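You operate a simulated robot arm through the tools that you are given. There is no shell and no other tool.

The job below is to be done with a simulated robot arm. You get a single attempt, and the scene is never put back.

TASK
Line up the wheel's white mark, tighten the hub knob and tap the orange and blue pegs home.
Fine: use the yellow mallet, two taps or more a peg; lay it on the tilt board, loosen the hub knob; leave the other pegs proud.

Only the result counts: the job must be done as asked and must still hold three seconds after the hand-in. Knocking over, shifting, dropping, spilling or breaking anything else fails it.

THE ROBOT
A 7-joint arm with a two-finger parallel gripper, fixed in place. Base frame: the origin is at the foot of the arm, x ahead of it, y to its left, z up. Readings come in mm, rad, newtons and seconds.
With the tool pointing down near the work surface it reaches from about 200 to 740 mm from the base axis. Its first joint turns from -2.897 to 2.897 rad. Payload 1.57 kg.
The tool frame sits at the grasp point between the pads (the TCP): z along the fingers, y along the line on which they close. The tips reach 30 mm beyond it. The gripper opens to 110 mm. The fingers are 24 mm wide and 12 mm thick; the gripper's body (48 by 112 mm) begins 78 mm behind the TCP.
Orientation is that of the tool frame in the base frame, as a unit quaternion [w, x, y, z]. With the fingers straight down and closing along the base's y, the tool's x points along the base's -x, its y along +y and its z along -z.

THE INTERFACE
- The arm moves only by the tool send_rows. Its argument "targets" is a list of rows, each a list of 6 numbers: the shift along the tool's x, y, z in mm, then the turn, a rotation vector about the tool's x, y, z in rad. In form: [[x, y, z, rx, ry, rz], ...]. A call has 1 to 20 rows; each row shifts and turns the commanded pose from where the row before left it, along the tool's axes as they then stand. "grip" is the gripper command, from -1 (shut) to 1 (fully open), values between in proportion, set as the call begins (left out, the last holds). Rows are played at 5 a second. More than 50 mm and 0.15 rad between two rows, or a gripper value outside its range, and nothing of the call is played. Where a pose cannot be reached the arm comes as near as it can. A force on the tool above 40 N (or 10 N above the force at the start of the call, whichever is more), or a blocked arm, ends the call early, and 0.2 s more pass. Each finger travels about 45 mm/s and halts on what it meets, pressing with about 34 N; the grip force reading is that of the motor and also rises with nothing between the fingers. The clock runs only during rows and for 0.2 s after the last one: add rows that do not move to give the fingers time. The reply holds the time, the measured pose of the TCP, the force on the tool along the base axes, the opening and the grip force, in the units named above and with some noise, with the torque about the TCP (base axes, N m) and any sound that the robot's microphone picked up.
- Cameras (640 x 400 px; columns grow to the right, rows downward): "scene" is fixed at [218.6, 485, 1525.2]; the picture's right is [-0.99, 0.15, 0.00], its down [0.14, 0.96, -0.24] and it looks along [-0.04, -0.24, -0.97] (base axes); focal length 214 px, centre (320, 200). "wrist" rides on the gripper at [70, 16, -141] in the tool frame; the picture's right is [-0.23, 0.97, 0.00], its down [-0.86, -0.20, -0.48] and it looks along [-0.47, -0.11, 0.88] (tool axes); focal length 222 px, centre (320, 200). There is no depth. A picture from a camera that has moved, and an enlarged one, comes with that camera's place and axes in the base frame and with its lens. The place of the scene camera against the robot may be out by one fixed shift of up to 25 mm in any direction.
- capture(camera): a new picture of that camera. No time passes.
- lift_body(by): slides the trunk up (or, below 0, down) by that many mm; the arm rides with it, the base frame stays. It gives what a move gives, with no picture.
- inspect(camera, box): a new picture of the part [left, top, right, bottom] of that camera's present view, enlarged. No time passes.
- sign_off(): hands the job in; it is judged then, once.

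Places have to be worked out from the pictures, the camera data and where the tool is seen. Open the gripper and draw the arm clear of the work before you hand the job in, unless the task says otherwise.

The tools are called after "Emit:" by a JSON object that holds its "method" and its "body". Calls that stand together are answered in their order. send_rows: Moves the arm, as the interface text tells. Its arguments: {"type":"object","properties":{"targets":{"type":"array"},"grip":{"type":"number"}},"required":["targets"]} The other tools are called the same way: lift_body (by) slides the trunk up or down; capture (camera) takes a picture; inspect (camera, box) takes an enlarged picture of a part of a camera's view; sign_off () hands the job in.

At the start:

```text
time_s: 0.0
tcp_pos: [229.6, 336.7, 1306.6]
tcp_rot: [0.0, 0.0, 1.0, 0.0]
contact_force: [-1.3, -0.1, 0.8]
torque: [0.02, 0.01, 0.03]
opening: 109.9
finger_force: 0.0
trunk travel left (down, up): [-525.0, 65.0]
```

scene: 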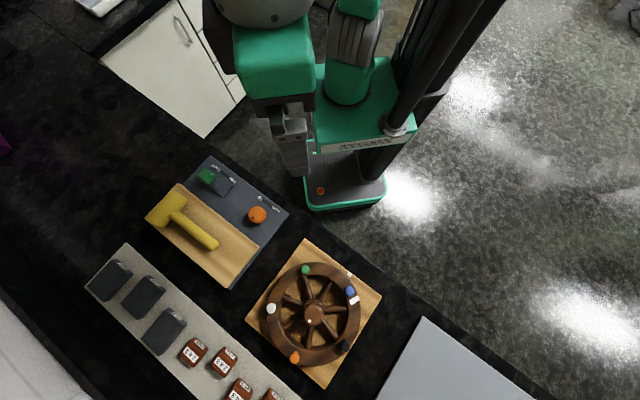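
wrist: 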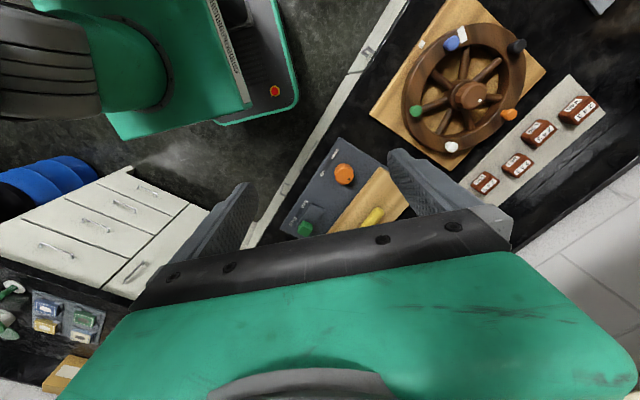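

I start by enlarging the parts of the scene picture that hold the wheel, the tilt board with the mallet and the fuses/strip.

Emit:
{"method": "inspect", "body": {"camera": "scene", "box": [240, 230, 400, 390]}}

Emit:
{"method": "inspect", "body": {"camera": "scene", "box": [130, 140, 300, 300]}}

Emit:
{"method": "inspect", "body": {"camera": "wrist", "box": [360, 0, 640, 240]}}

Emit:
{"method": "inspect", "body": {"camera": "scene", "box": [80, 240, 300, 400]}}

```text
2.50 times, centred on (320, 310) of scene
camera zoom: at [218.6, 485.0, 1525.2], right [-0.99, 0.15, 0.0], down [0.14, 0.96, -0.24], along [-0.04, -0.24, -0.97], focal length 536 px, centre (320, -75)
```

zoom: 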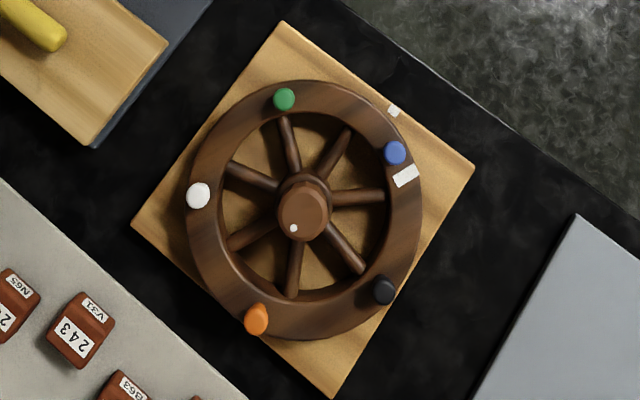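

```text
2.50 times, centred on (215, 220) of scene
camera zoom: at [218.6, 485.0, 1525.2], right [-0.99, 0.15, 0.0], down [0.14, 0.96, -0.24], along [-0.04, -0.24, -0.97], focal length 536 px, centre (582, 150)
```

zoom: 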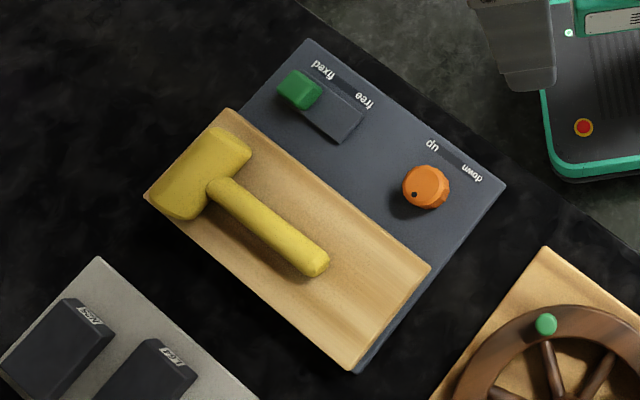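

```text
1.67 times, centred on (500, 120) of wrist
camera zoom: at [160.3, 353.4, 1446.8], right [0.23, 0.97, 0.0], down [0.86, -0.2, 0.48], along [0.47, -0.11, -0.88], focal length 370 px, centre (20, 333)
```

zoom: 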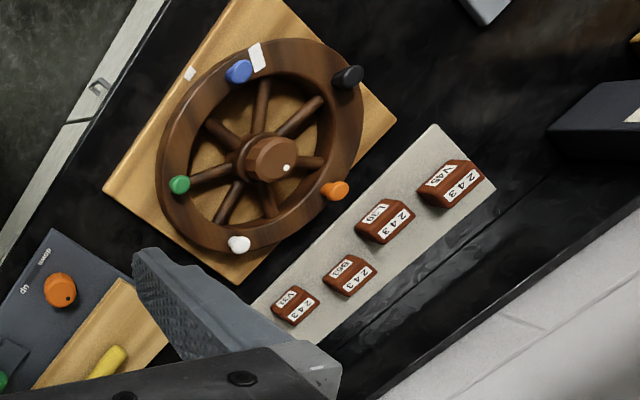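

```text
2.50 times, centred on (190, 320) of scene
camera zoom: at [218.6, 485.0, 1525.2], right [-0.99, 0.15, 0.0], down [0.14, 0.96, -0.24], along [-0.04, -0.24, -0.97], focal length 536 px, centre (645, -100)
```

zoom: 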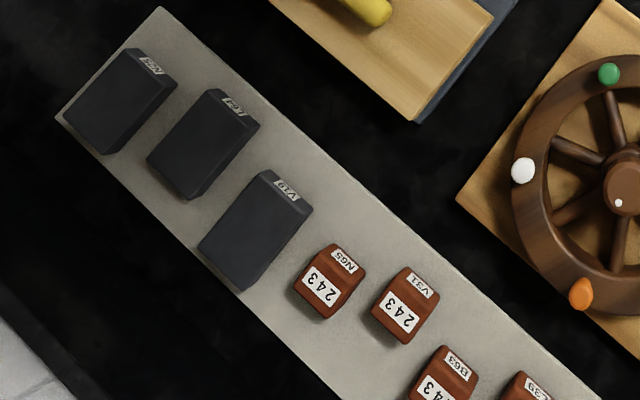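

The wheel hub looks to be at about (250, 610, ~1000) with the counter near z≈900. I move the arm over toward the wheel at a safe height to get a closer wrist view.

Emit:
{"method": "send_rows", "body": {"targets": [[13.3, 35, 5, 0, 0, 0], [13.3, 35, 5, 0, 0, 0], [13.3, 35, 5, 0, 0, 0], [13.3, 35, 5, 0, 0, 0], [13.3, 35, 5, 0, 0, 0], [13.3, 35, 5, 0, 0, 0], [0, 0, 0, 0, 0, 0]], "grip": -1}}

```text
time_s: 1.6
tcp_pos: [149.9, 546.2, 1273.7]
tcp_rot: [0.0, 0.0, 1.0, 0.0]
contact_force: [-1.4, 0.0, 0.0]
torque: [-0.02, 0.0, 0.0]
opening: 0.3
finger_force: 17.3
trunk travel left (down, up): [-525.0, 65.0]
```

The arm reached (150, 546, 1274) freely. I now take a wrist picture to see the wheel from close range.

Emit:
{"method": "capture", "body": {"camera": "wrist"}}

Emit:
{"method": "inspect", "body": {"camera": "wrist", "box": [160, 20, 480, 220]}}

Emit:
{"method": "capture", "body": {"camera": "scene"}}

```text
taken
camera wrist: at [79.2, 562.4, 1414.6], right [0.23, 0.97, 0.0], down [0.85, -0.2, 0.48], along [0.47, -0.11, -0.88], focal length 222 px, centre (320, 200)
```

wrist: 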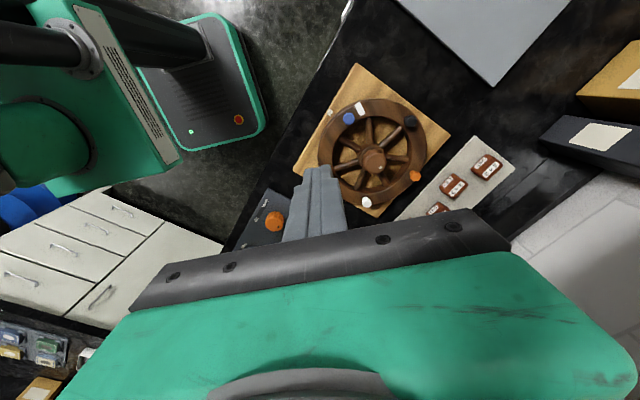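

```text
2.00 times, centred on (320, 120) of wrist
camera zoom: at [79.2, 562.4, 1414.6], right [0.23, 0.97, 0.0], down [0.85, -0.2, 0.48], along [0.47, -0.11, -0.88], focal length 444 px, centre (320, 360)
```

zoom: 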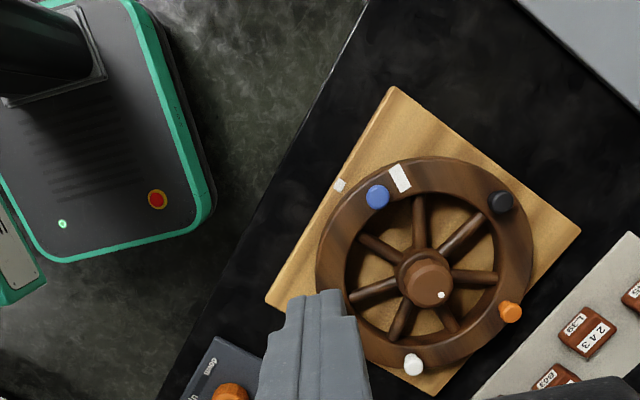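

```text
taken
```

scene: 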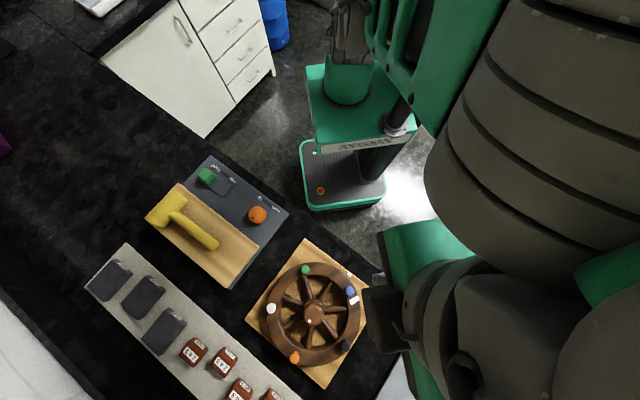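

Triangulating the two wrist views gives: hub ≈ (259, 645, 941), board mark ≈ (148, 568, 897), wheel mark ≈ (151, 629, 929), so the wheel must turn about +26° (counter-clockwise from above). Next I move over toward the tilt board to see the mallet and the controls there.

Emit:
{"method": "send_rows", "body": {"targets": [[-41.7, -27, 4, 0, 0, 0], [-41.7, -27, 4, 0, 0, 0], [-41.7, -27, 4, 0, 0, 0], [-41.7, -27, 4, 0, 0, 0], [-41.7, -27, 4, 0, 0, 0], [-41.7, -27, 4, 0, 0, 0], [0, 0, 0, 0, 0, 0]]}}

Emit:
{"method": "capture", "body": {"camera": "wrist"}}

Emit:
{"method": "inspect", "body": {"camera": "wrist", "box": [160, 0, 480, 200]}}

```text
time_s: 3.2
tcp_pos: [401.4, 384.5, 1252.6]
tcp_rot: [-0.001, -0.001, 1.0, -0.001]
contact_force: [0.6, 0.0, -0.3]
torque: [0.02, 0.01, 0.02]
opening: 0.2
finger_force: 21.3
trunk travel left (down, up): [-525.0, 65.0]
```

```text
taken
camera wrist: at [331.9, 402.1, 1392.0], right [0.23, 0.97, 0.0], down [0.86, -0.2, 0.48], along [0.47, -0.11, -0.88], focal length 222 px, centre (320, 200)
```

wrist: 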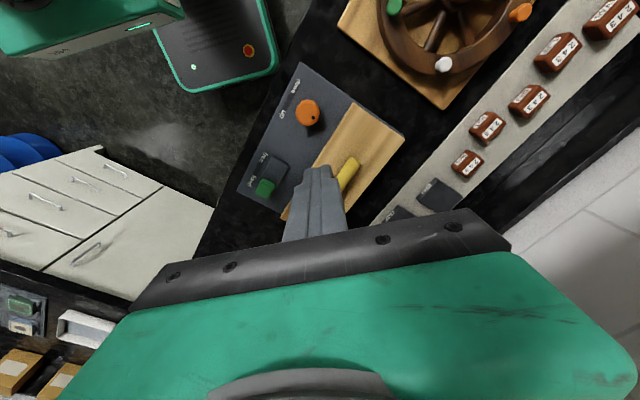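

```text
2.00 times, centred on (320, 100) of wrist
camera zoom: at [331.9, 402.1, 1392.0], right [0.23, 0.97, 0.0], down [0.86, -0.2, 0.48], along [0.47, -0.11, -0.88], focal length 444 px, centre (320, 400)
```

zoom: 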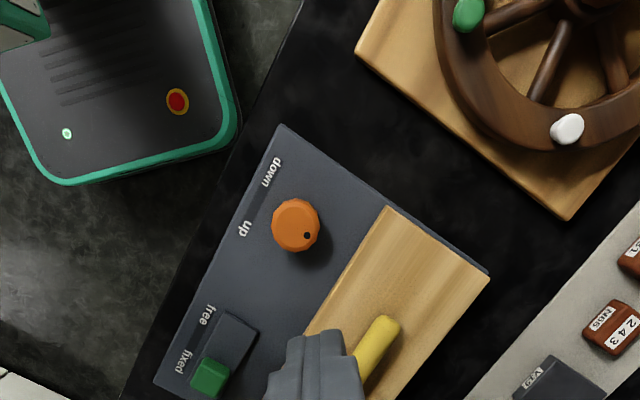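

The slider of the tilt board stands at "fixed", and the mallet lies on its wooden plate. I will start with the wheel: move above the gap between spokes on the robot's side, around (234, 576), then lower the trunk for a closer look.

Emit:
{"method": "send_rows", "body": {"targets": [[27.8, 32, 0, 0, 0, 0], [27.8, 32, 0, 0, 0, 0], [27.8, 32, 0, 0, 0, 0], [27.8, 32, 0, 0, 0, 0], [27.8, 32, 0, 0, 0, 0], [27.8, 32, 0, 0, 0, 0], [0, 0, 0, 0, 0, 0]]}}

Emit:
{"method": "lift_body", "body": {"by": -200}}

Emit:
{"method": "capture", "body": {"camera": "wrist"}}

Emit:
{"method": "capture", "body": {"camera": "scene"}}

```text
time_s: 4.8
tcp_pos: [236.0, 555.7, 1243.8]
tcp_rot: [-0.001, 0.0, 1.0, 0.0]
contact_force: [-0.2, -0.2, 0.5]
torque: [-0.02, -0.01, 0.03]
opening: 0.0
finger_force: 21.2
out of reach, approached as far as the arm can: row 5, 6
trunk travel left (down, up): [-525.0, 65.0]
```

```text
time_s: 7.0
tcp_pos: [234.8, 556.4, 1043.2]
tcp_rot: [0.001, 0.0, 1.0, 0.0]
contact_force: [0.0, 0.0, -0.1]
torque: [-0.01, 0.0, -0.01]
opening: 0.1
finger_force: 21.2
trunk travel left (down, up): [-325.0, 265.0]
```

```text
taken
camera wrist: at [165.5, 572.2, 1183.3], right [0.23, 0.97, 0.0], down [0.86, -0.2, 0.48], along [0.47, -0.11, -0.88], focal length 222 px, centre (320, 200)
```

wrist: 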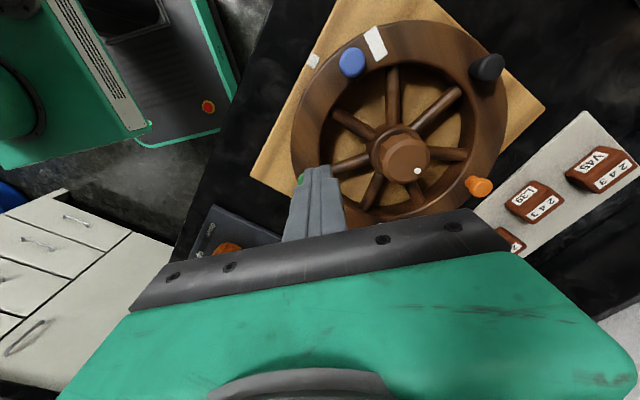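

```text
taken
```

scene: 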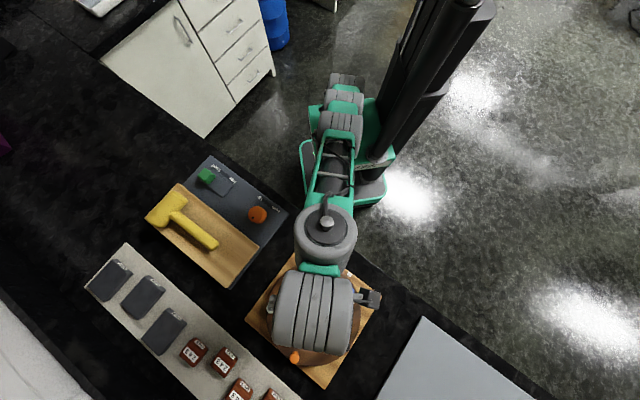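

The reach at this height stopped at y≈556; the view is good though, so I enlarge it to measure the wheel precisely.

Emit:
{"method": "inspect", "body": {"camera": "wrist", "box": [260, 0, 580, 200]}}

Emit:
{"method": "inspect", "body": {"camera": "wrist", "box": [290, 0, 450, 100]}}

Emit:
{"method": "inspect", "body": {"camera": "wrist", "box": [340, 100, 500, 200]}}

```text
2.00 times, centred on (420, 100) of wrist
camera zoom: at [165.5, 572.2, 1183.3], right [0.23, 0.97, 0.0], down [0.86, -0.2, 0.48], along [0.47, -0.11, -0.88], focal length 444 px, centre (120, 400)
```

zoom: 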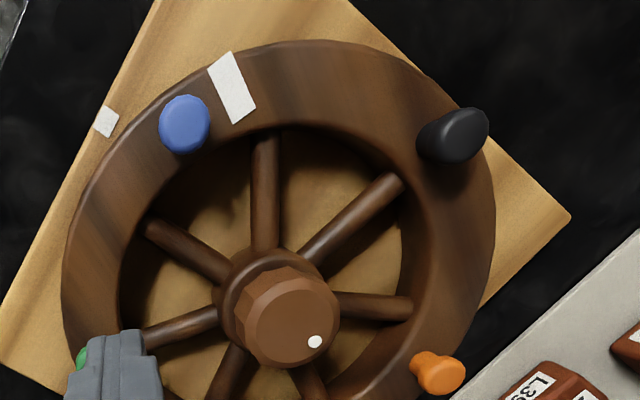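

```text
4.00 times, centred on (370, 50) of wrist
camera zoom: at [165.5, 572.2, 1183.3], right [0.23, 0.97, 0.0], down [0.86, -0.2, 0.48], along [0.47, -0.11, -0.88], focal length 888 px, centre (120, 800)
```

zoom: 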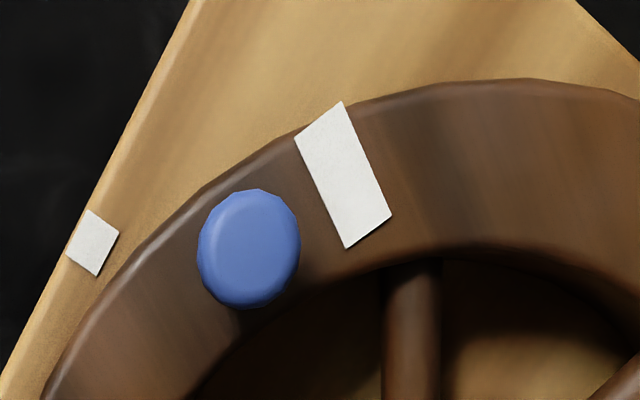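

```text
4.00 times, centred on (420, 150) of wrist
camera zoom: at [165.5, 572.2, 1183.3], right [0.23, 0.97, 0.0], down [0.86, -0.2, 0.48], along [0.47, -0.11, -0.88], focal length 888 px, centre (-80, 400)
```

zoom: 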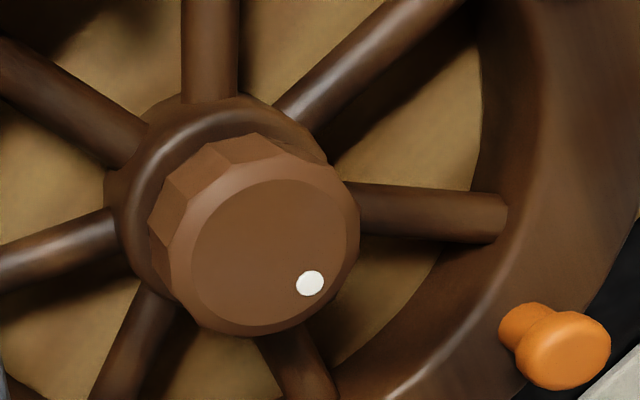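

Refined values: rim top z≈929, peg heads ≈944, knob top ≈970 at about (258, 642); green peg at about (265, 536). I descend a little and check how far forward the arm reaches now.

Emit:
{"method": "send_rows", "body": {"targets": [[0, 0, 20, 0, 0, 0], [0, 0, 20, 0, 0, 0], [0, 8, 0, 0, 0, 0], [0, 8, 0, 0, 0, 0], [0, 0, 0, 0, 0, 0]]}}

```text
time_s: 8.2
tcp_pos: [235.7, 571.4, 1003.9]
tcp_rot: [-0.001, 0.001, 1.0, 0.0]
contact_force: [-0.4, 1.3, -0.3]
torque: [0.01, 0.04, 0.02]
opening: 0.0
finger_force: 20.9
trunk travel left (down, up): [-325.0, 265.0]
```

The pose is reached. The gap's bisector lies at about 254°, so I turn the fingers 16° to fit it and centre at about (240, 580), then look again before lowering.

Emit:
{"method": "send_rows", "body": {"targets": [[0, 0, 0, 0, 0, 0.14], [0, 0, 0, 0, 0, 0.14], [-2.2, 9.2, 0, 0, 0, 0], [0, 0, 0, 0, 0, 0]]}}

Emit:
{"method": "capture", "body": {"camera": "wrist"}}

Emit:
{"method": "inspect", "body": {"camera": "wrist", "box": [260, 60, 500, 210]}}

```text
time_s: 9.2
tcp_pos: [239.7, 578.8, 1002.7]
tcp_rot: [0.0, 0.14, 0.99, 0.0]
contact_force: [0.2, -1.0, 0.6]
torque: [-0.04, 0.02, -0.01]
opening: 0.2
finger_force: 21.2
trunk travel left (down, up): [-325.0, 265.0]
```

```text
taken
camera wrist: at [177.5, 614.5, 1143.1], right [0.49, 0.87, 0.0], down [0.77, -0.43, 0.48], along [0.42, -0.23, -0.88], focal length 222 px, centre (320, 200)
```

wrist: 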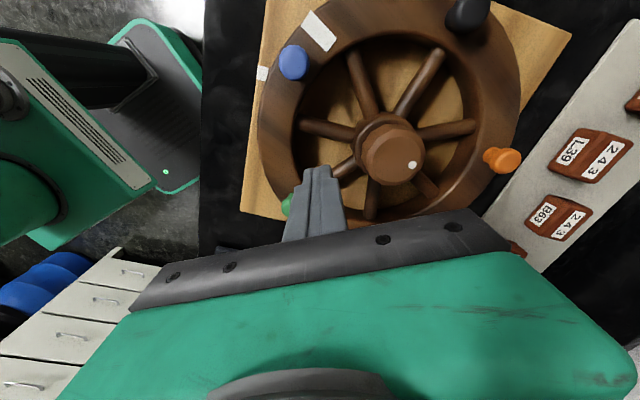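

```text
2.67 times, centred on (380, 135) of wrist
camera zoom: at [177.5, 614.5, 1143.1], right [0.49, 0.87, 0.0], down [0.77, -0.43, 0.48], along [0.42, -0.23, -0.88], focal length 592 px, centre (160, 373)
```

zoom: 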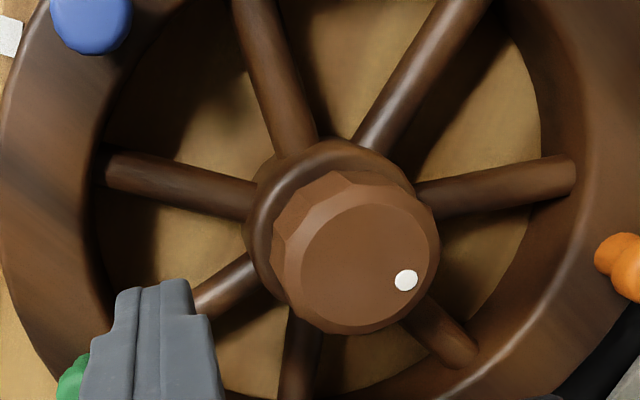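

The fingers sit over the middle of the gap between the two spokes; knob centre refines to about (259, 641), top z≈968. I lower straight down to put the tips between the spokes (TCP z≈938).

Emit:
{"method": "send_rows", "body": {"targets": [[0, 0, 11, 0, 0, 0], [0, 0, 11, 0, 0, 0], [0, 0, 11, 0, 0, 0], [0, 0, 11, 0, 0, 0], [0, 0, 11, 0, 0, 0], [0, 0, 9, 0, 0, 0], [0, 0, 0, 0, 0, 0]]}}

Emit:
{"method": "capture", "body": {"camera": "wrist"}}

```text
time_s: 10.4
tcp_pos: [238.8, 580.2, 964.1]
tcp_rot: [0.002, 0.139, 0.99, 0.015]
contact_force: [-2.6, -6.4, 10.8]
torque: [-0.24, 0.11, -0.02]
opening: 0.0
finger_force: 21.6
trunk travel left (down, up): [-325.0, 265.0]
stopped in row 6: the force on the tool passed its limit at 50 N (the readings are from after the stop); the commanded pose is now the measured one
```

```text
taken
camera wrist: at [176.1, 611.1, 1104.8], right [0.49, 0.87, 0.03], down [0.76, -0.44, 0.47], along [0.43, -0.21, -0.88], focal length 222 px, centre (320, 200)
```

wrist: 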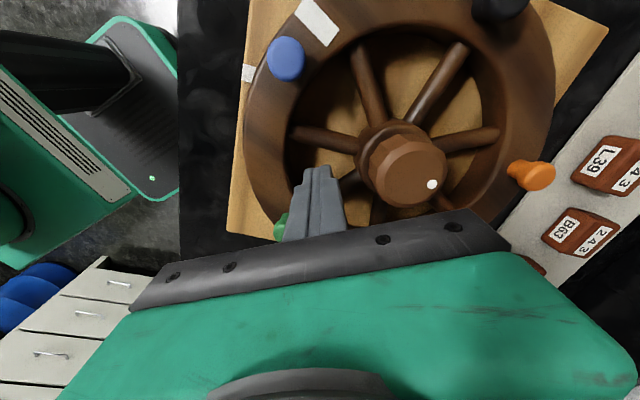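

It met something at tip height ≈934 — about the rim's level. I enlarge the view around the fingertips to see what it touched.

Emit:
{"method": "inspect", "body": {"camera": "wrist", "box": [230, 90, 430, 215]}}

Emit:
{"method": "inspect", "body": {"camera": "scene", "box": [240, 230, 400, 390]}}

```text
3.20 times, centred on (330, 152) of wrist
camera zoom: at [176.1, 611.1, 1104.8], right [0.49, 0.87, 0.03], down [0.76, -0.44, 0.47], along [0.43, -0.21, -0.88], focal length 711 px, centre (288, 352)
```

zoom: 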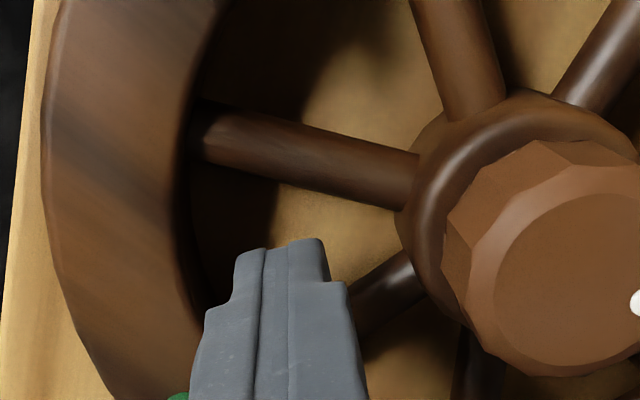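

```text
2.50 times, centred on (320, 310) of scene
camera zoom: at [218.6, 485.0, 1525.2], right [-0.99, 0.15, 0.0], down [0.14, 0.96, -0.24], along [-0.04, -0.24, -0.97], focal length 536 px, centre (320, -75)
```

zoom: 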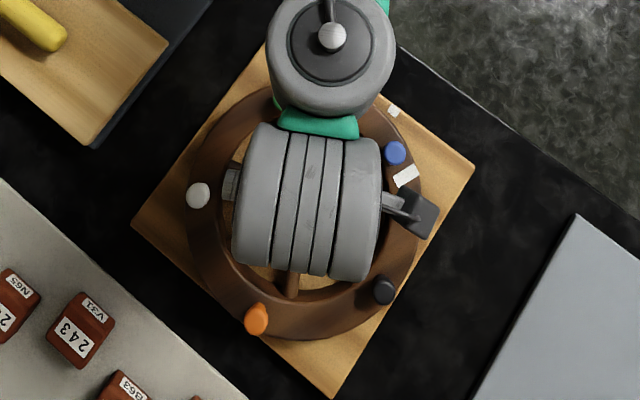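

The tips appear to sit over the open gap, yet contact came at rim height. I lift off 20 mm, straighten the slight tilt, and re-test the descent slowly to find out what is there.

Emit:
{"method": "send_rows", "body": {"targets": [[0, 0, -10, 0, 0, 0], [0, 0, -10, 0.03, 0, 0], [0, 0, 0, 0, 0, 0]]}}

Emit:
{"method": "capture", "body": {"camera": "wrist"}}

```text
time_s: 11.2
tcp_pos: [240.7, 579.3, 981.4]
tcp_rot: [-0.001, 0.139, 0.99, -0.004]
contact_force: [-0.6, 1.1, -0.2]
torque: [-0.03, 0.01, -0.01]
opening: 0.0
finger_force: 21.5
trunk travel left (down, up): [-325.0, 265.0]
```

```text
taken
camera wrist: at [177.8, 616.2, 1121.4], right [0.49, 0.87, -0.01], down [0.77, -0.42, 0.48], along [0.42, -0.24, -0.88], focal length 222 px, centre (320, 200)
```

wrist: 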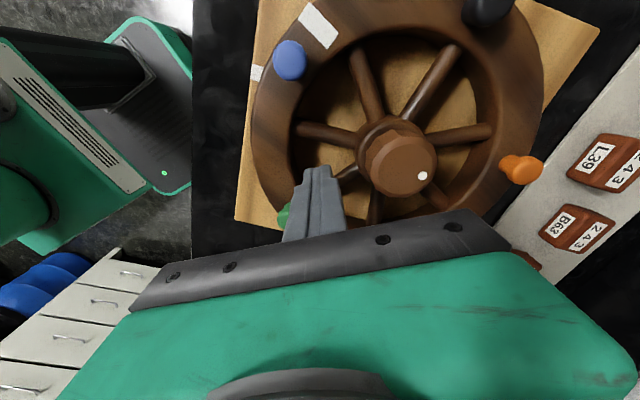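

I descend again slowly in 4 mm steps at the same spot to read the contact height.

Emit:
{"method": "send_rows", "body": {"targets": [[0, 0, 4, 0, 0, 0], [0, 0, 4, 0, 0, 0], [0, 0, 4, 0, 0, 0], [0, 0, 3, 0, 0, 0], [0, 0, 2, 0, 0, 0], [0, 0, 2, 0, 0, 0], [0, 0, 2, 0, 0, 0], [0, 0, 0, 0, 0, 0]]}}

```text
time_s: 13.0
tcp_pos: [240.2, 579.4, 965.5]
tcp_rot: [0.002, 0.139, 0.99, 0.001]
contact_force: [0.1, 6.8, 26.9]
torque: [0.19, 0.24, 0.15]
opening: 0.1
finger_force: 21.6
trunk travel left (down, up): [-325.0, 265.0]
```

Contact again at tip z≈935 in the open gap, so the wheel's body seems solid to the fingers there. I will instead turn the wheel by straddling the blue peg's head with the open fingers: raise, move above the blue peg (159, 604) and turn the closing line to the tangent.

Emit:
{"method": "send_rows", "body": {"targets": [[0, 0, -20, 0, 0, 0], [0, 0, -20, 0, 0, 0], [28.1, 0.5, 0, 0, 0, 0], [28.1, 0.5, 0, 0, 0, 0], [28.1, 0.5, 0, 0, 0, 0], [0, 0, 0, 0, 0, -0.136], [0, 0, 0, 0, 0, -0.136], [0, 0, 0, 0, 0, -0.136], [0, 0, 0, 0, 0, -0.136], [0, 0, 0, 0, 0, -0.136], [0, 0, 0, 0, 0, 0]], "grip": 0.1}}

Emit:
{"method": "capture", "body": {"camera": "wrist"}}

Emit:
{"method": "capture", "body": {"camera": "scene"}}

```text
time_s: 15.4
tcp_pos: [158.6, 600.2, 996.1]
tcp_rot: [-0.001, -0.199, 0.98, -0.002]
contact_force: [-0.3, -0.9, -0.3]
torque: [0.01, -0.03, 0.0]
opening: 60.6
finger_force: 0.1
out of reach, approached as far as the arm can: row 4
trunk travel left (down, up): [-325.0, 265.0]
```

```text
taken
camera wrist: at [88.2, 588.4, 1137.0], right [-0.17, 0.99, -0.01], down [0.87, 0.15, 0.48], along [0.47, 0.08, -0.88], focal length 222 px, centre (320, 200)
```

wrist: 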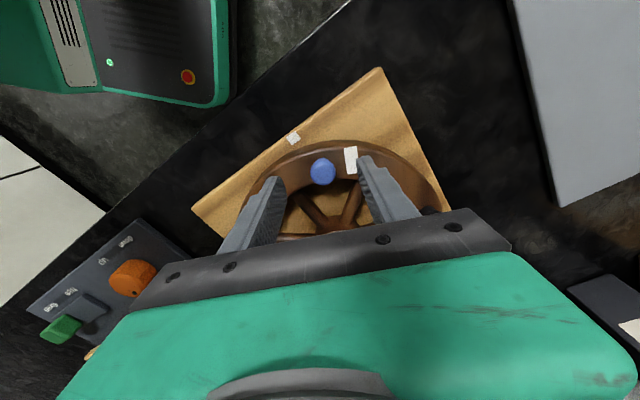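

```text
taken
```

scene: 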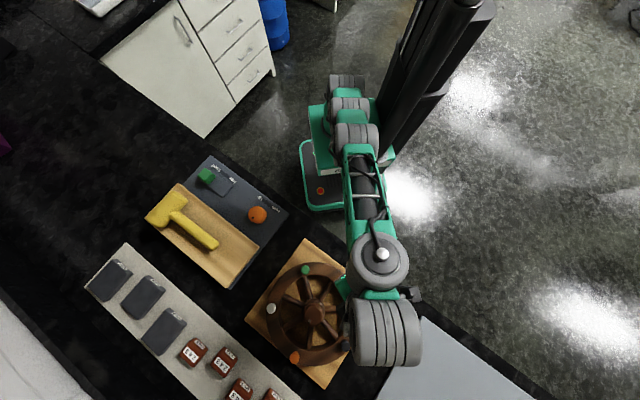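

The arm reaches farther when the trunk is higher relative to the tool, so I raise the trunk 200 mm and lower the arm by the same amount, staying above the blue peg.

Emit:
{"method": "lift_body", "body": {"by": 200}}

Emit:
{"method": "send_rows", "body": {"targets": [[0, 0, 40, 0, 0, 0], [0, 0, 40, 0, 0, 0], [0, 0, 40, 0, 0, 0], [0, 0, 40, 0, 0, 0], [0, 0, 30, 0, 0, 0], [0, 0, 0, 0, 0, 0]]}}

Emit:
{"method": "capture", "body": {"camera": "wrist"}}

```text
time_s: 17.6
tcp_pos: [158.0, 599.2, 1196.0]
tcp_rot: [-0.002, -0.198, 0.98, -0.003]
contact_force: [0.5, -0.1, 0.1]
torque: [0.02, 0.0, 0.0]
opening: 60.5
finger_force: 0.1
trunk travel left (down, up): [-525.0, 65.0]
```

```text
time_s: 19.0
tcp_pos: [159.0, 598.9, 1005.4]
tcp_rot: [-0.002, -0.199, 0.98, -0.003]
contact_force: [-0.5, 0.3, 0.3]
torque: [0.0, 0.01, 0.01]
opening: 60.5
finger_force: 0.1
trunk travel left (down, up): [-525.0, 65.0]
```

```text
taken
camera wrist: at [88.5, 587.3, 1145.6], right [-0.17, 0.99, -0.01], down [0.87, 0.15, 0.48], along [0.47, 0.08, -0.88], focal length 222 px, centre (320, 200)
```

wrist: 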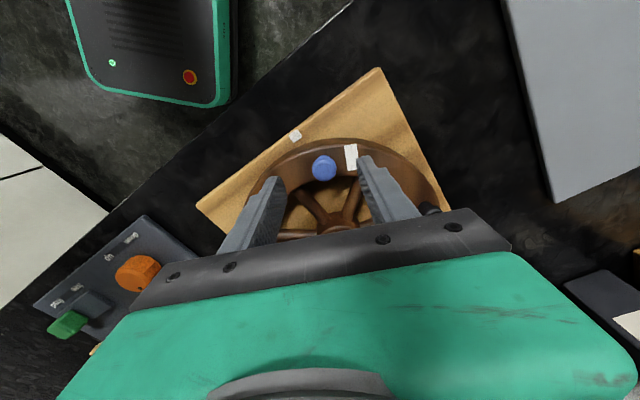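

The blue peg lies between the fingers. I shift 5 mm to centre on it and lower until the tips are just above the rim (TCP z≈968).

Emit:
{"method": "send_rows", "body": {"targets": [[-2.4, 4.5, 5, 0, 0, 0], [0, 0, 10, 0, 0, 0], [0, 0, 10, 0, 0, 0], [0, 0, 6, 0, 0, 0], [0, 0, 4, 0, 0, 0], [0, 0, 2, 0, 0, 0], [0, 0, 0, 0, 0, 0]]}}

Emit:
{"method": "capture", "body": {"camera": "wrist"}}

Emit:
{"method": "inspect", "body": {"camera": "wrist", "box": [220, 80, 440, 220]}}

```text
time_s: 20.6
tcp_pos: [158.6, 603.0, 970.3]
tcp_rot: [-0.001, -0.198, 0.98, -0.003]
contact_force: [0.4, -0.5, -0.1]
torque: [-0.01, -0.03, -0.03]
opening: 60.5
finger_force: 0.0
trunk travel left (down, up): [-525.0, 65.0]
```

```text
taken
camera wrist: at [88.6, 591.9, 1110.1], right [-0.17, 0.99, -0.01], down [0.87, 0.15, 0.48], along [0.47, 0.08, -0.88], focal length 222 px, centre (320, 200)
```

wrist: 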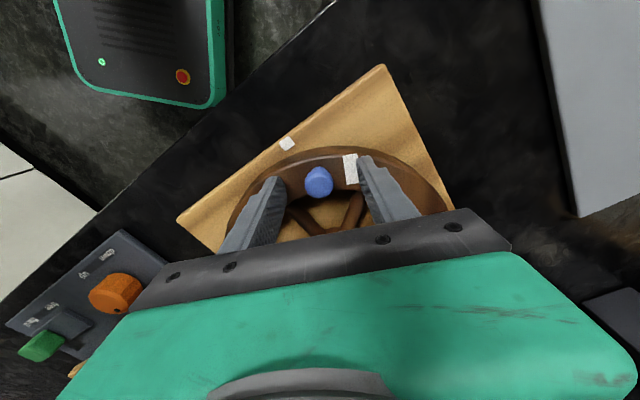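

```text
2.86 times, centred on (330, 150) of wrist
camera zoom: at [88.6, 591.9, 1110.1], right [-0.17, 0.99, -0.01], down [0.87, 0.15, 0.48], along [0.47, 0.08, -0.88], focal length 635 px, centre (291, 343)
```

zoom: 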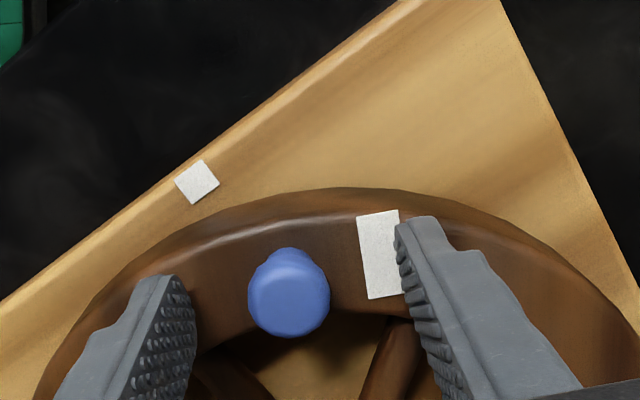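

The peg head (≈23 mm wide) is between the fingers. I narrow the opening to about 32 mm, lower 2.5 mm, and swing the hand about the hub counter-clockwise by 20° as a first portion.

Emit:
{"method": "send_rows", "body": {"targets": [[0, 0, 2.5, 0, 0, 0], [0, 0, 0, 0, 0, 0], [0, 0, 0, 0, 0, 0]], "grip": -0.418}}

Emit:
{"method": "send_rows", "body": {"targets": [[-0.1, -4.69, 0, 0, 0, -0.0436], [-0.1, -4.69, 0, 0, 0, -0.0436], [-0.1, -4.69, 0, 0, 0, -0.0436], [-0.1, -4.69, 0, 0, 0, -0.0436], [0, 0, 0, 0, 0, 0]]}}

Emit:
{"method": "inspect", "body": {"camera": "wrist", "box": [220, 80, 440, 220]}}

```text
time_s: 21.4
tcp_pos: [159.8, 603.8, 966.5]
tcp_rot: [-0.002, -0.199, 0.98, -0.003]
contact_force: [0.6, 0.4, 1.0]
torque: [-0.02, -0.01, 0.01]
opening: 32.2
finger_force: 0.1
trunk travel left (down, up): [-525.0, 65.0]
```

```text
time_s: 22.6
tcp_pos: [168.9, 587.7, 966.6]
tcp_rot: [-0.001, -0.283, 0.959, -0.003]
contact_force: [0.4, 0.1, 0.2]
torque: [-0.02, 0.01, 0.01]
opening: 32.1
finger_force: 0.1
trunk travel left (down, up): [-525.0, 65.0]
```

```text
2.86 times, centred on (330, 150) of wrist
camera zoom: at [100.4, 563.7, 1107.4], right [-0.34, 0.94, -0.01], down [0.83, 0.3, 0.48], along [0.45, 0.16, -0.88], focal length 635 px, centre (291, 343)
```

zoom: 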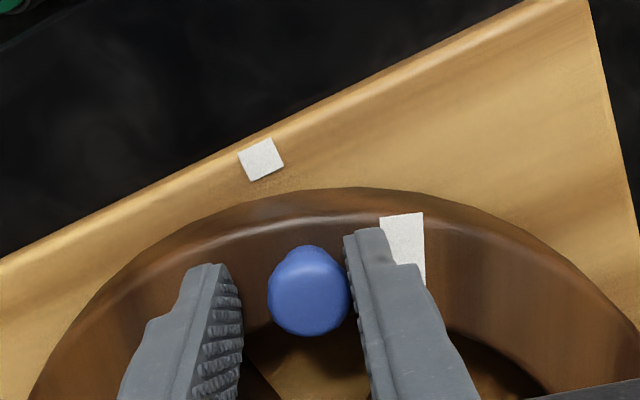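

The peg is now against the trailing finger and the wheel turns very easily. I continue the arc by 18° more.

Emit:
{"method": "send_rows", "body": {"targets": [[-0.1, -4.3, 0, 0, 0, -0.04], [-0.1, -4.3, 0, 0, 0, -0.04], [-0.1, -4.3, 0, 0, 0, -0.04], [-0.1, -4.3, 0, 0, 0, -0.04], [-0.1, -4.3, 0, 0, 0, -0.04], [-0.1, -4.3, 0, 0, 0, -0.04], [-0.1, -4.3, 0, 0, 0, -0.04], [0, -2, 0, 0, 0, -0.02], [0, 0, 0, 0, 0, 0]]}}

Emit:
{"method": "inspect", "body": {"camera": "wrist", "box": [220, 80, 440, 220]}}

Emit:
{"method": "inspect", "body": {"camera": "scene", "box": [240, 230, 400, 390]}}

```text
time_s: 24.6
tcp_pos: [188.8, 562.5, 966.8]
tcp_rot: [-0.002, -0.423, 0.906, -0.002]
contact_force: [-0.7, -0.2, 0.7]
torque: [0.01, 0.01, 0.02]
opening: 32.3
finger_force: 0.0
trunk travel left (down, up): [-525.0, 65.0]
```

```text
2.86 times, centred on (330, 150) of wrist
camera zoom: at [131.9, 520.8, 1107.0], right [-0.6, 0.8, 0.0], down [0.7, 0.53, 0.47], along [0.38, 0.28, -0.88], focal length 635 px, centre (291, 343)
```

zoom: 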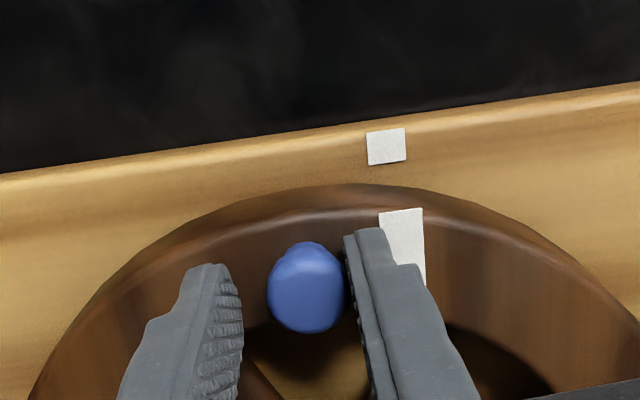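

```text
2.50 times, centred on (320, 310) of scene
camera zoom: at [218.6, 485.0, 1525.2], right [-0.99, 0.15, 0.0], down [0.14, 0.96, -0.24], along [-0.04, -0.24, -0.97], focal length 536 px, centre (320, -75)
```

zoom: 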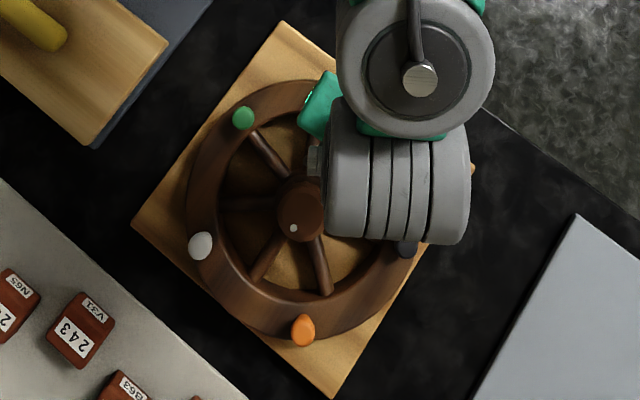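

The wheel has turned about 25–26°; by my geometry the wheel mark is within about 1° of the board mark. I open the fingers, lift clear, and measure the alignment without the fingers in the way.

Emit:
{"method": "send_rows", "body": {"targets": [[0, 0, 0, 0, 0, 0], [0, 0, 0, 0, 0, 0], [0, 0, -20, 0, 0, 0], [0, 0, -20, 0, 0, 0], [-10, -10, -20, 0, 0, 0], [0, 0, 0, 0, 0, 0]], "grip": 0.3}}

Emit:
{"method": "capture", "body": {"camera": "wrist"}}

Emit:
{"method": "inspect", "body": {"camera": "wrist", "box": [260, 80, 460, 205]}}

```text
time_s: 26.0
tcp_pos: [204.1, 566.1, 1027.8]
tcp_rot: [-0.001, -0.423, 0.906, -0.003]
contact_force: [-1.0, -0.7, -0.1]
torque: [-0.04, 0.01, -0.01]
opening: 71.5
finger_force: 0.1
trunk travel left (down, up): [-525.0, 65.0]
```

```text
taken
camera wrist: at [146.2, 523.1, 1168.5], right [-0.6, 0.8, 0.0], down [0.7, 0.53, 0.47], along [0.38, 0.28, -0.88], focal length 222 px, centre (320, 200)
```

wrist: 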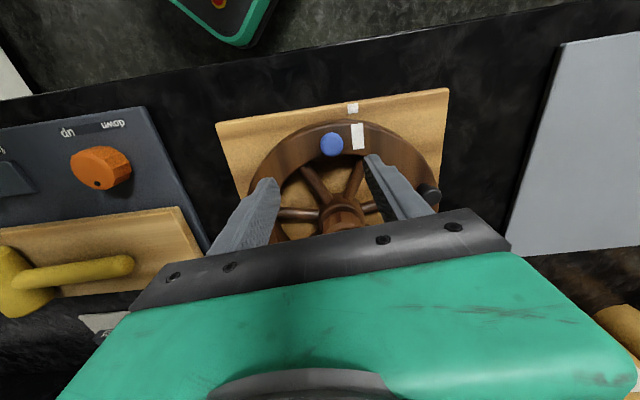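

```text
3.20 times, centred on (360, 142) of wrist
camera zoom: at [146.2, 523.1, 1168.5], right [-0.6, 0.8, 0.0], down [0.7, 0.53, 0.47], along [0.38, 0.28, -0.88], focal length 711 px, centre (192, 384)
```

zoom: 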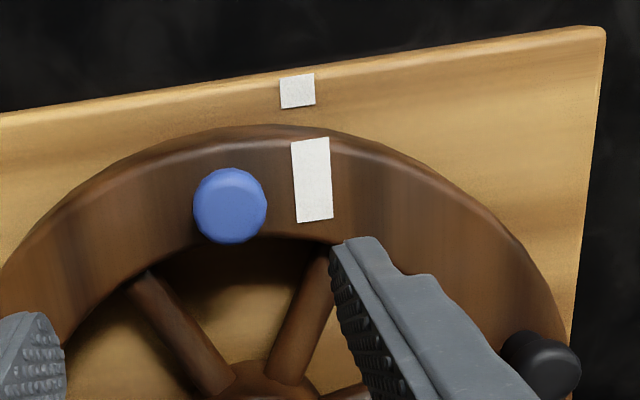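

The marks look nearly in line. To judge accurately I draw the arm back and compare with the fixed scene camera.

Emit:
{"method": "send_rows", "body": {"targets": [[0, 0, -30, 0, 0, 0], [40, 0, -20, 0, 0, 0], [40, 0, -20, 0, 0, 0], [40, 0, -10, 0, 0, 0], [40, 0, 0, 0, 0, 0], [0, 0, 0, 0, 0, 0]]}}

Emit:
{"method": "inspect", "body": {"camera": "scene", "box": [240, 230, 400, 390]}}

Emit:
{"method": "inspect", "body": {"camera": "scene", "box": [320, 250, 380, 310]}}

Emit:
{"method": "inspect", "body": {"camera": "scene", "box": [280, 270, 360, 350]}}

Emit:
{"method": "capture", "body": {"camera": "wrist"}}

```text
time_s: 27.4
tcp_pos: [102.2, 443.5, 1109.0]
tcp_rot: [-0.002, -0.424, 0.906, -0.002]
contact_force: [0.6, 0.2, 0.7]
torque: [0.03, -0.05, 0.02]
opening: 71.5
finger_force: 0.1
trunk travel left (down, up): [-525.0, 65.0]
```

```text
2.50 times, centred on (320, 310) of scene
camera zoom: at [218.6, 485.0, 1525.2], right [-0.99, 0.15, 0.0], down [0.14, 0.96, -0.24], along [-0.04, -0.24, -0.97], focal length 536 px, centre (320, -75)
```

zoom: 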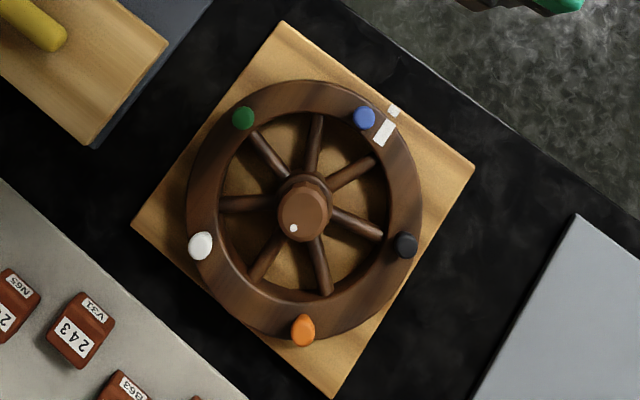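

```text
6.67 times, centred on (350, 280) of scene
camera zoom: at [218.6, 485.0, 1525.2], right [-0.99, 0.15, 0.0], down [0.14, 0.96, -0.24], along [-0.04, -0.24, -0.97], focal length 1430 px, centre (120, -333)
```

zoom: 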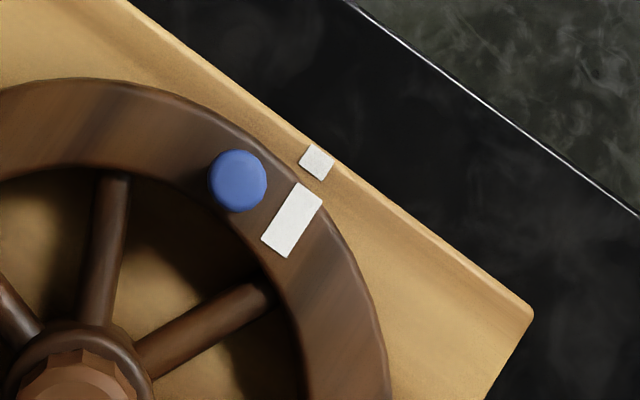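

```text
5.00 times, centred on (320, 310) of scene
camera zoom: at [218.6, 485.0, 1525.2], right [-0.99, 0.15, 0.0], down [0.14, 0.96, -0.24], along [-0.04, -0.24, -0.97], focal length 1072 px, centre (320, -350)
```

zoom: 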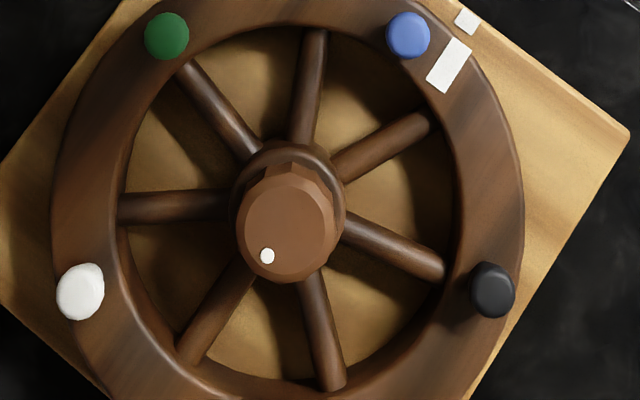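

```text
taken
camera wrist: at [44.9, 401.2, 1249.1], right [-0.6, 0.8, 0.0], down [0.7, 0.53, 0.47], along [0.38, 0.28, -0.88], focal length 222 px, centre (320, 200)
```

wrist: 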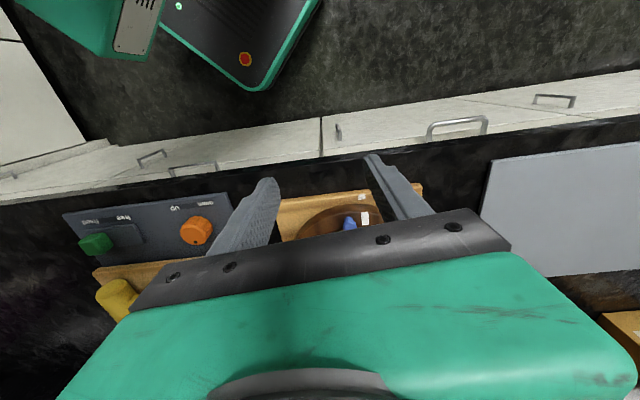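

Measured about the hub (≈258.6, 642), the wheel mark's azimuth is about 210.5° and the board mark's about 212.6°, so about 2° remain. I return over the blue peg for a small extra push.

Emit:
{"method": "send_rows", "body": {"targets": [[-36.7, 3.6, 10, 0, 0, 0], [-36.7, 3.6, 10, 0, 0, 0], [-36.7, 3.6, 10, 0, 0, 0], [-36.7, 3.7, 10, 0, 0, 0], [0, 0, 35, 0, 0, 0], [0, 0, 30, 0, 0, 0], [0, 0, 0, 0, 0, 0]], "grip": 0.1}}

Emit:
{"method": "inspect", "body": {"camera": "wrist", "box": [220, 80, 440, 220]}}

```text
time_s: 29.0
tcp_pos: [181.4, 564.5, 1000.9]
tcp_rot: [-0.001, -0.423, 0.906, -0.002]
contact_force: [1.0, -0.3, 0.3]
torque: [-0.01, 0.01, 0.0]
opening: 60.7
finger_force: 0.1
trunk travel left (down, up): [-525.0, 65.0]
```

```text
2.86 times, centred on (330, 150) of wrist
camera zoom: at [124.4, 521.7, 1141.6], right [-0.6, 0.8, 0.0], down [0.7, 0.53, 0.47], along [0.38, 0.28, -0.88], focal length 635 px, centre (291, 343)
```

zoom: 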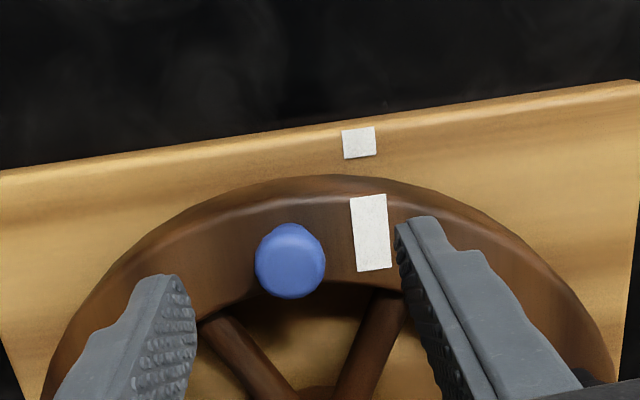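

The blue peg is well between the open fingers. I correct by a few mm, descend to the same level as before, and close to a 32 mm straddle.

Emit:
{"method": "send_rows", "body": {"targets": [[-3.3, -2.5, 0, 0, 0, 0], [0, 0, 15, 0, 0, 0], [0, 0, 12, 0, 0, 0], [0, 0, 5, 0, 0, 0], [0, 0, 2, 0, 0, 0], [0, 0, 0, 0, 0, 0]]}}

Emit:
{"method": "send_rows", "body": {"targets": [[0, 0, 0, 0, 0, 0], [0, 0, 0, 0, 0, 0], [0, 0, 0, 0, 0, 0]], "grip": -0.418}}

Emit:
{"method": "inspect", "body": {"camera": "wrist", "box": [220, 80, 440, 220]}}

```text
time_s: 30.4
tcp_pos: [188.4, 564.5, 967.9]
tcp_rot: [-0.002, -0.423, 0.906, -0.002]
contact_force: [0.6, 0.6, -0.1]
torque: [-0.04, 0.0, 0.0]
opening: 60.5
finger_force: 0.1
trunk travel left (down, up): [-525.0, 65.0]
```

```text
time_s: 31.2
tcp_pos: [187.6, 565.1, 968.3]
tcp_rot: [-0.002, -0.424, 0.906, -0.002]
contact_force: [-0.1, 0.4, -0.2]
torque: [0.0, 0.04, 0.0]
opening: 32.2
finger_force: 0.1
trunk travel left (down, up): [-525.0, 65.0]
```

```text
2.86 times, centred on (330, 150) of wrist
camera zoom: at [130.5, 522.4, 1108.8], right [-0.6, 0.8, 0.0], down [0.7, 0.53, 0.47], along [0.38, 0.28, -0.88], focal length 635 px, centre (291, 343)
```

zoom: 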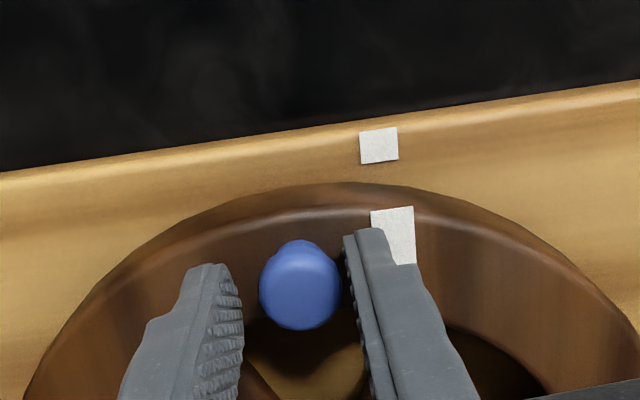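

The peg is about 2.4 mm from the trailing finger; to turn the wheel about 1.9° (3.5 mm at the peg) I swing 6 mm along the arc.

Emit:
{"method": "send_rows", "body": {"targets": [[0, -2, 0, 0, 0, -0.011], [0, -2, 0, 0, 0, -0.011], [0, -2, 0, 0, 0, -0.011], [0, 0, 0, 0, 0, 0], [0, 0, 0, 0, 0, 0]]}}

Emit:
{"method": "send_rows", "body": {"targets": [[0, 0, 0, 0, 0, 0], [0, 0, 0, 0, 0, 0], [0, 0, -25, 0, 0, 0], [0, 0, -25, 0, 0, 0], [0, 0, 0, 0, 0, 0]], "grip": 0.1}}

Emit:
{"method": "inspect", "body": {"camera": "wrist", "box": [220, 80, 440, 220]}}

```text
time_s: 32.4
tcp_pos: [191.8, 560.1, 966.1]
tcp_rot: [-0.002, -0.439, 0.899, -0.003]
contact_force: [-0.4, 0.2, 0.7]
torque: [0.0, -0.04, 0.01]
opening: 32.1
finger_force: 0.2
trunk travel left (down, up): [-525.0, 65.0]
```

```text
time_s: 33.6
tcp_pos: [192.5, 559.7, 1016.9]
tcp_rot: [-0.001, -0.439, 0.899, -0.002]
contact_force: [-0.9, 0.5, -0.5]
torque: [0.01, -0.04, -0.02]
opening: 60.2
finger_force: 0.1
trunk travel left (down, up): [-525.0, 65.0]
```

```text
2.86 times, centred on (330, 150) of wrist
camera zoom: at [136.8, 516.8, 1157.7], right [-0.63, 0.78, 0.0], down [0.68, 0.55, 0.47], along [0.37, 0.29, -0.88], focal length 635 px, centre (291, 343)
```

zoom: 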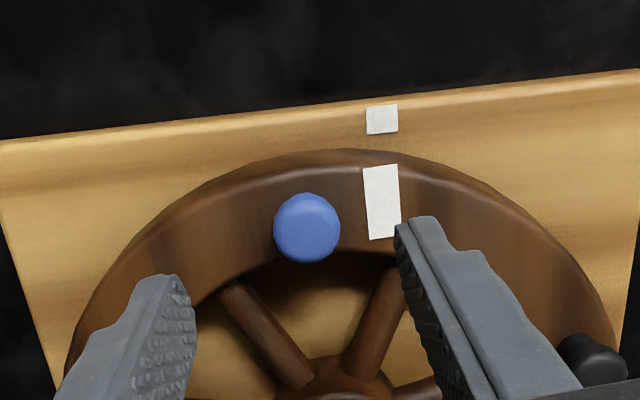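

Both marks now sit at azimuth ≈212.4° (difference ≈0.2°) — lined up. Next the hub knob: I move above it at (259, 641) with the fingers open wider.

Emit:
{"method": "send_rows", "body": {"targets": [[-35, -0.8, 0, 0, 0, 0], [-35, -0.8, 0, 0, 0, 0], [-35, -0.8, 0, 0, 0, 0], [0, 0, 0, 0, 0, 0]], "grip": 0.45}}

Emit:
{"method": "capture", "body": {"camera": "wrist"}}

Emit:
{"method": "inspect", "body": {"camera": "wrist", "box": [220, 80, 440, 220]}}

```text
time_s: 34.6
tcp_pos: [258.7, 641.0, 1017.8]
tcp_rot: [-0.001, -0.439, 0.899, -0.001]
contact_force: [-0.6, -0.3, 0.7]
torque: [0.03, 0.01, -0.03]
opening: 79.9
finger_force: 0.0
trunk travel left (down, up): [-525.0, 65.0]
```

```text
taken
camera wrist: at [203.5, 597.6, 1158.3], right [-0.63, 0.78, 0.0], down [0.68, 0.55, 0.48], along [0.37, 0.3, -0.88], focal length 222 px, centre (320, 200)
```

wrist: 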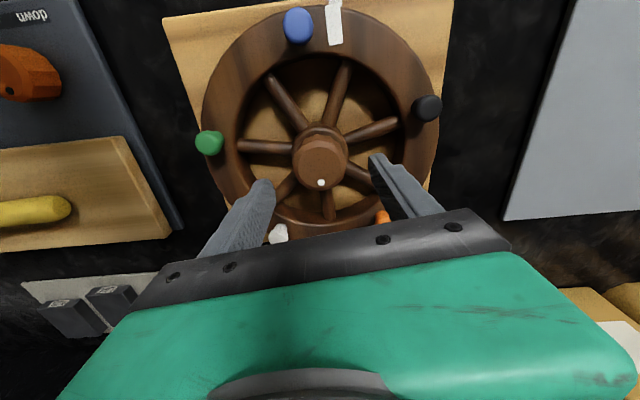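

```text
2.86 times, centred on (330, 150) of wrist
camera zoom: at [203.5, 597.6, 1158.3], right [-0.63, 0.78, 0.0], down [0.68, 0.55, 0.48], along [0.37, 0.3, -0.88], focal length 635 px, centre (291, 343)
```

zoom: 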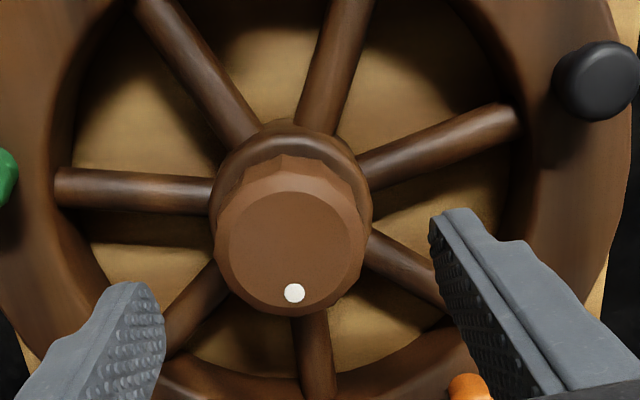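

The knob (≈50 mm across) is centred between the fingers at about (257, 642). I lower to TCP z≈980 so the tips overlap its upper 18 mm, then close on it.

Emit:
{"method": "send_rows", "body": {"targets": [[0.2, 1.2, 10, 0, 0, 0], [0, 0, 10, 0, 0, 0], [0, 0, 10, 0, 0, 0], [0, 0, 7, 0, 0, 0], [0, 0, 0, 0, 0, 0]]}}

Emit:
{"method": "inspect", "body": {"camera": "wrist", "box": [220, 80, 440, 220]}}

```text
time_s: 35.8
tcp_pos: [256.6, 641.8, 980.9]
tcp_rot: [-0.002, -0.438, 0.899, -0.002]
contact_force: [-0.2, 0.6, 0.2]
torque: [0.03, 0.01, 0.03]
opening: 80.0
finger_force: 0.1
trunk travel left (down, up): [-525.0, 65.0]
```

```text
2.86 times, centred on (330, 150) of wrist
camera zoom: at [201.8, 598.0, 1121.8], right [-0.63, 0.78, 0.0], down [0.68, 0.55, 0.47], along [0.37, 0.3, -0.88], focal length 635 px, centre (291, 343)
```

zoom: 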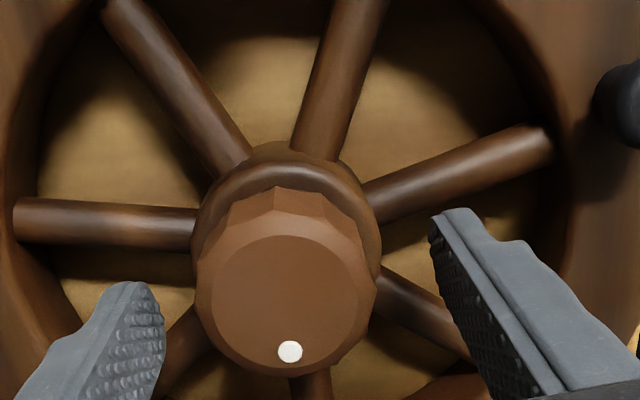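

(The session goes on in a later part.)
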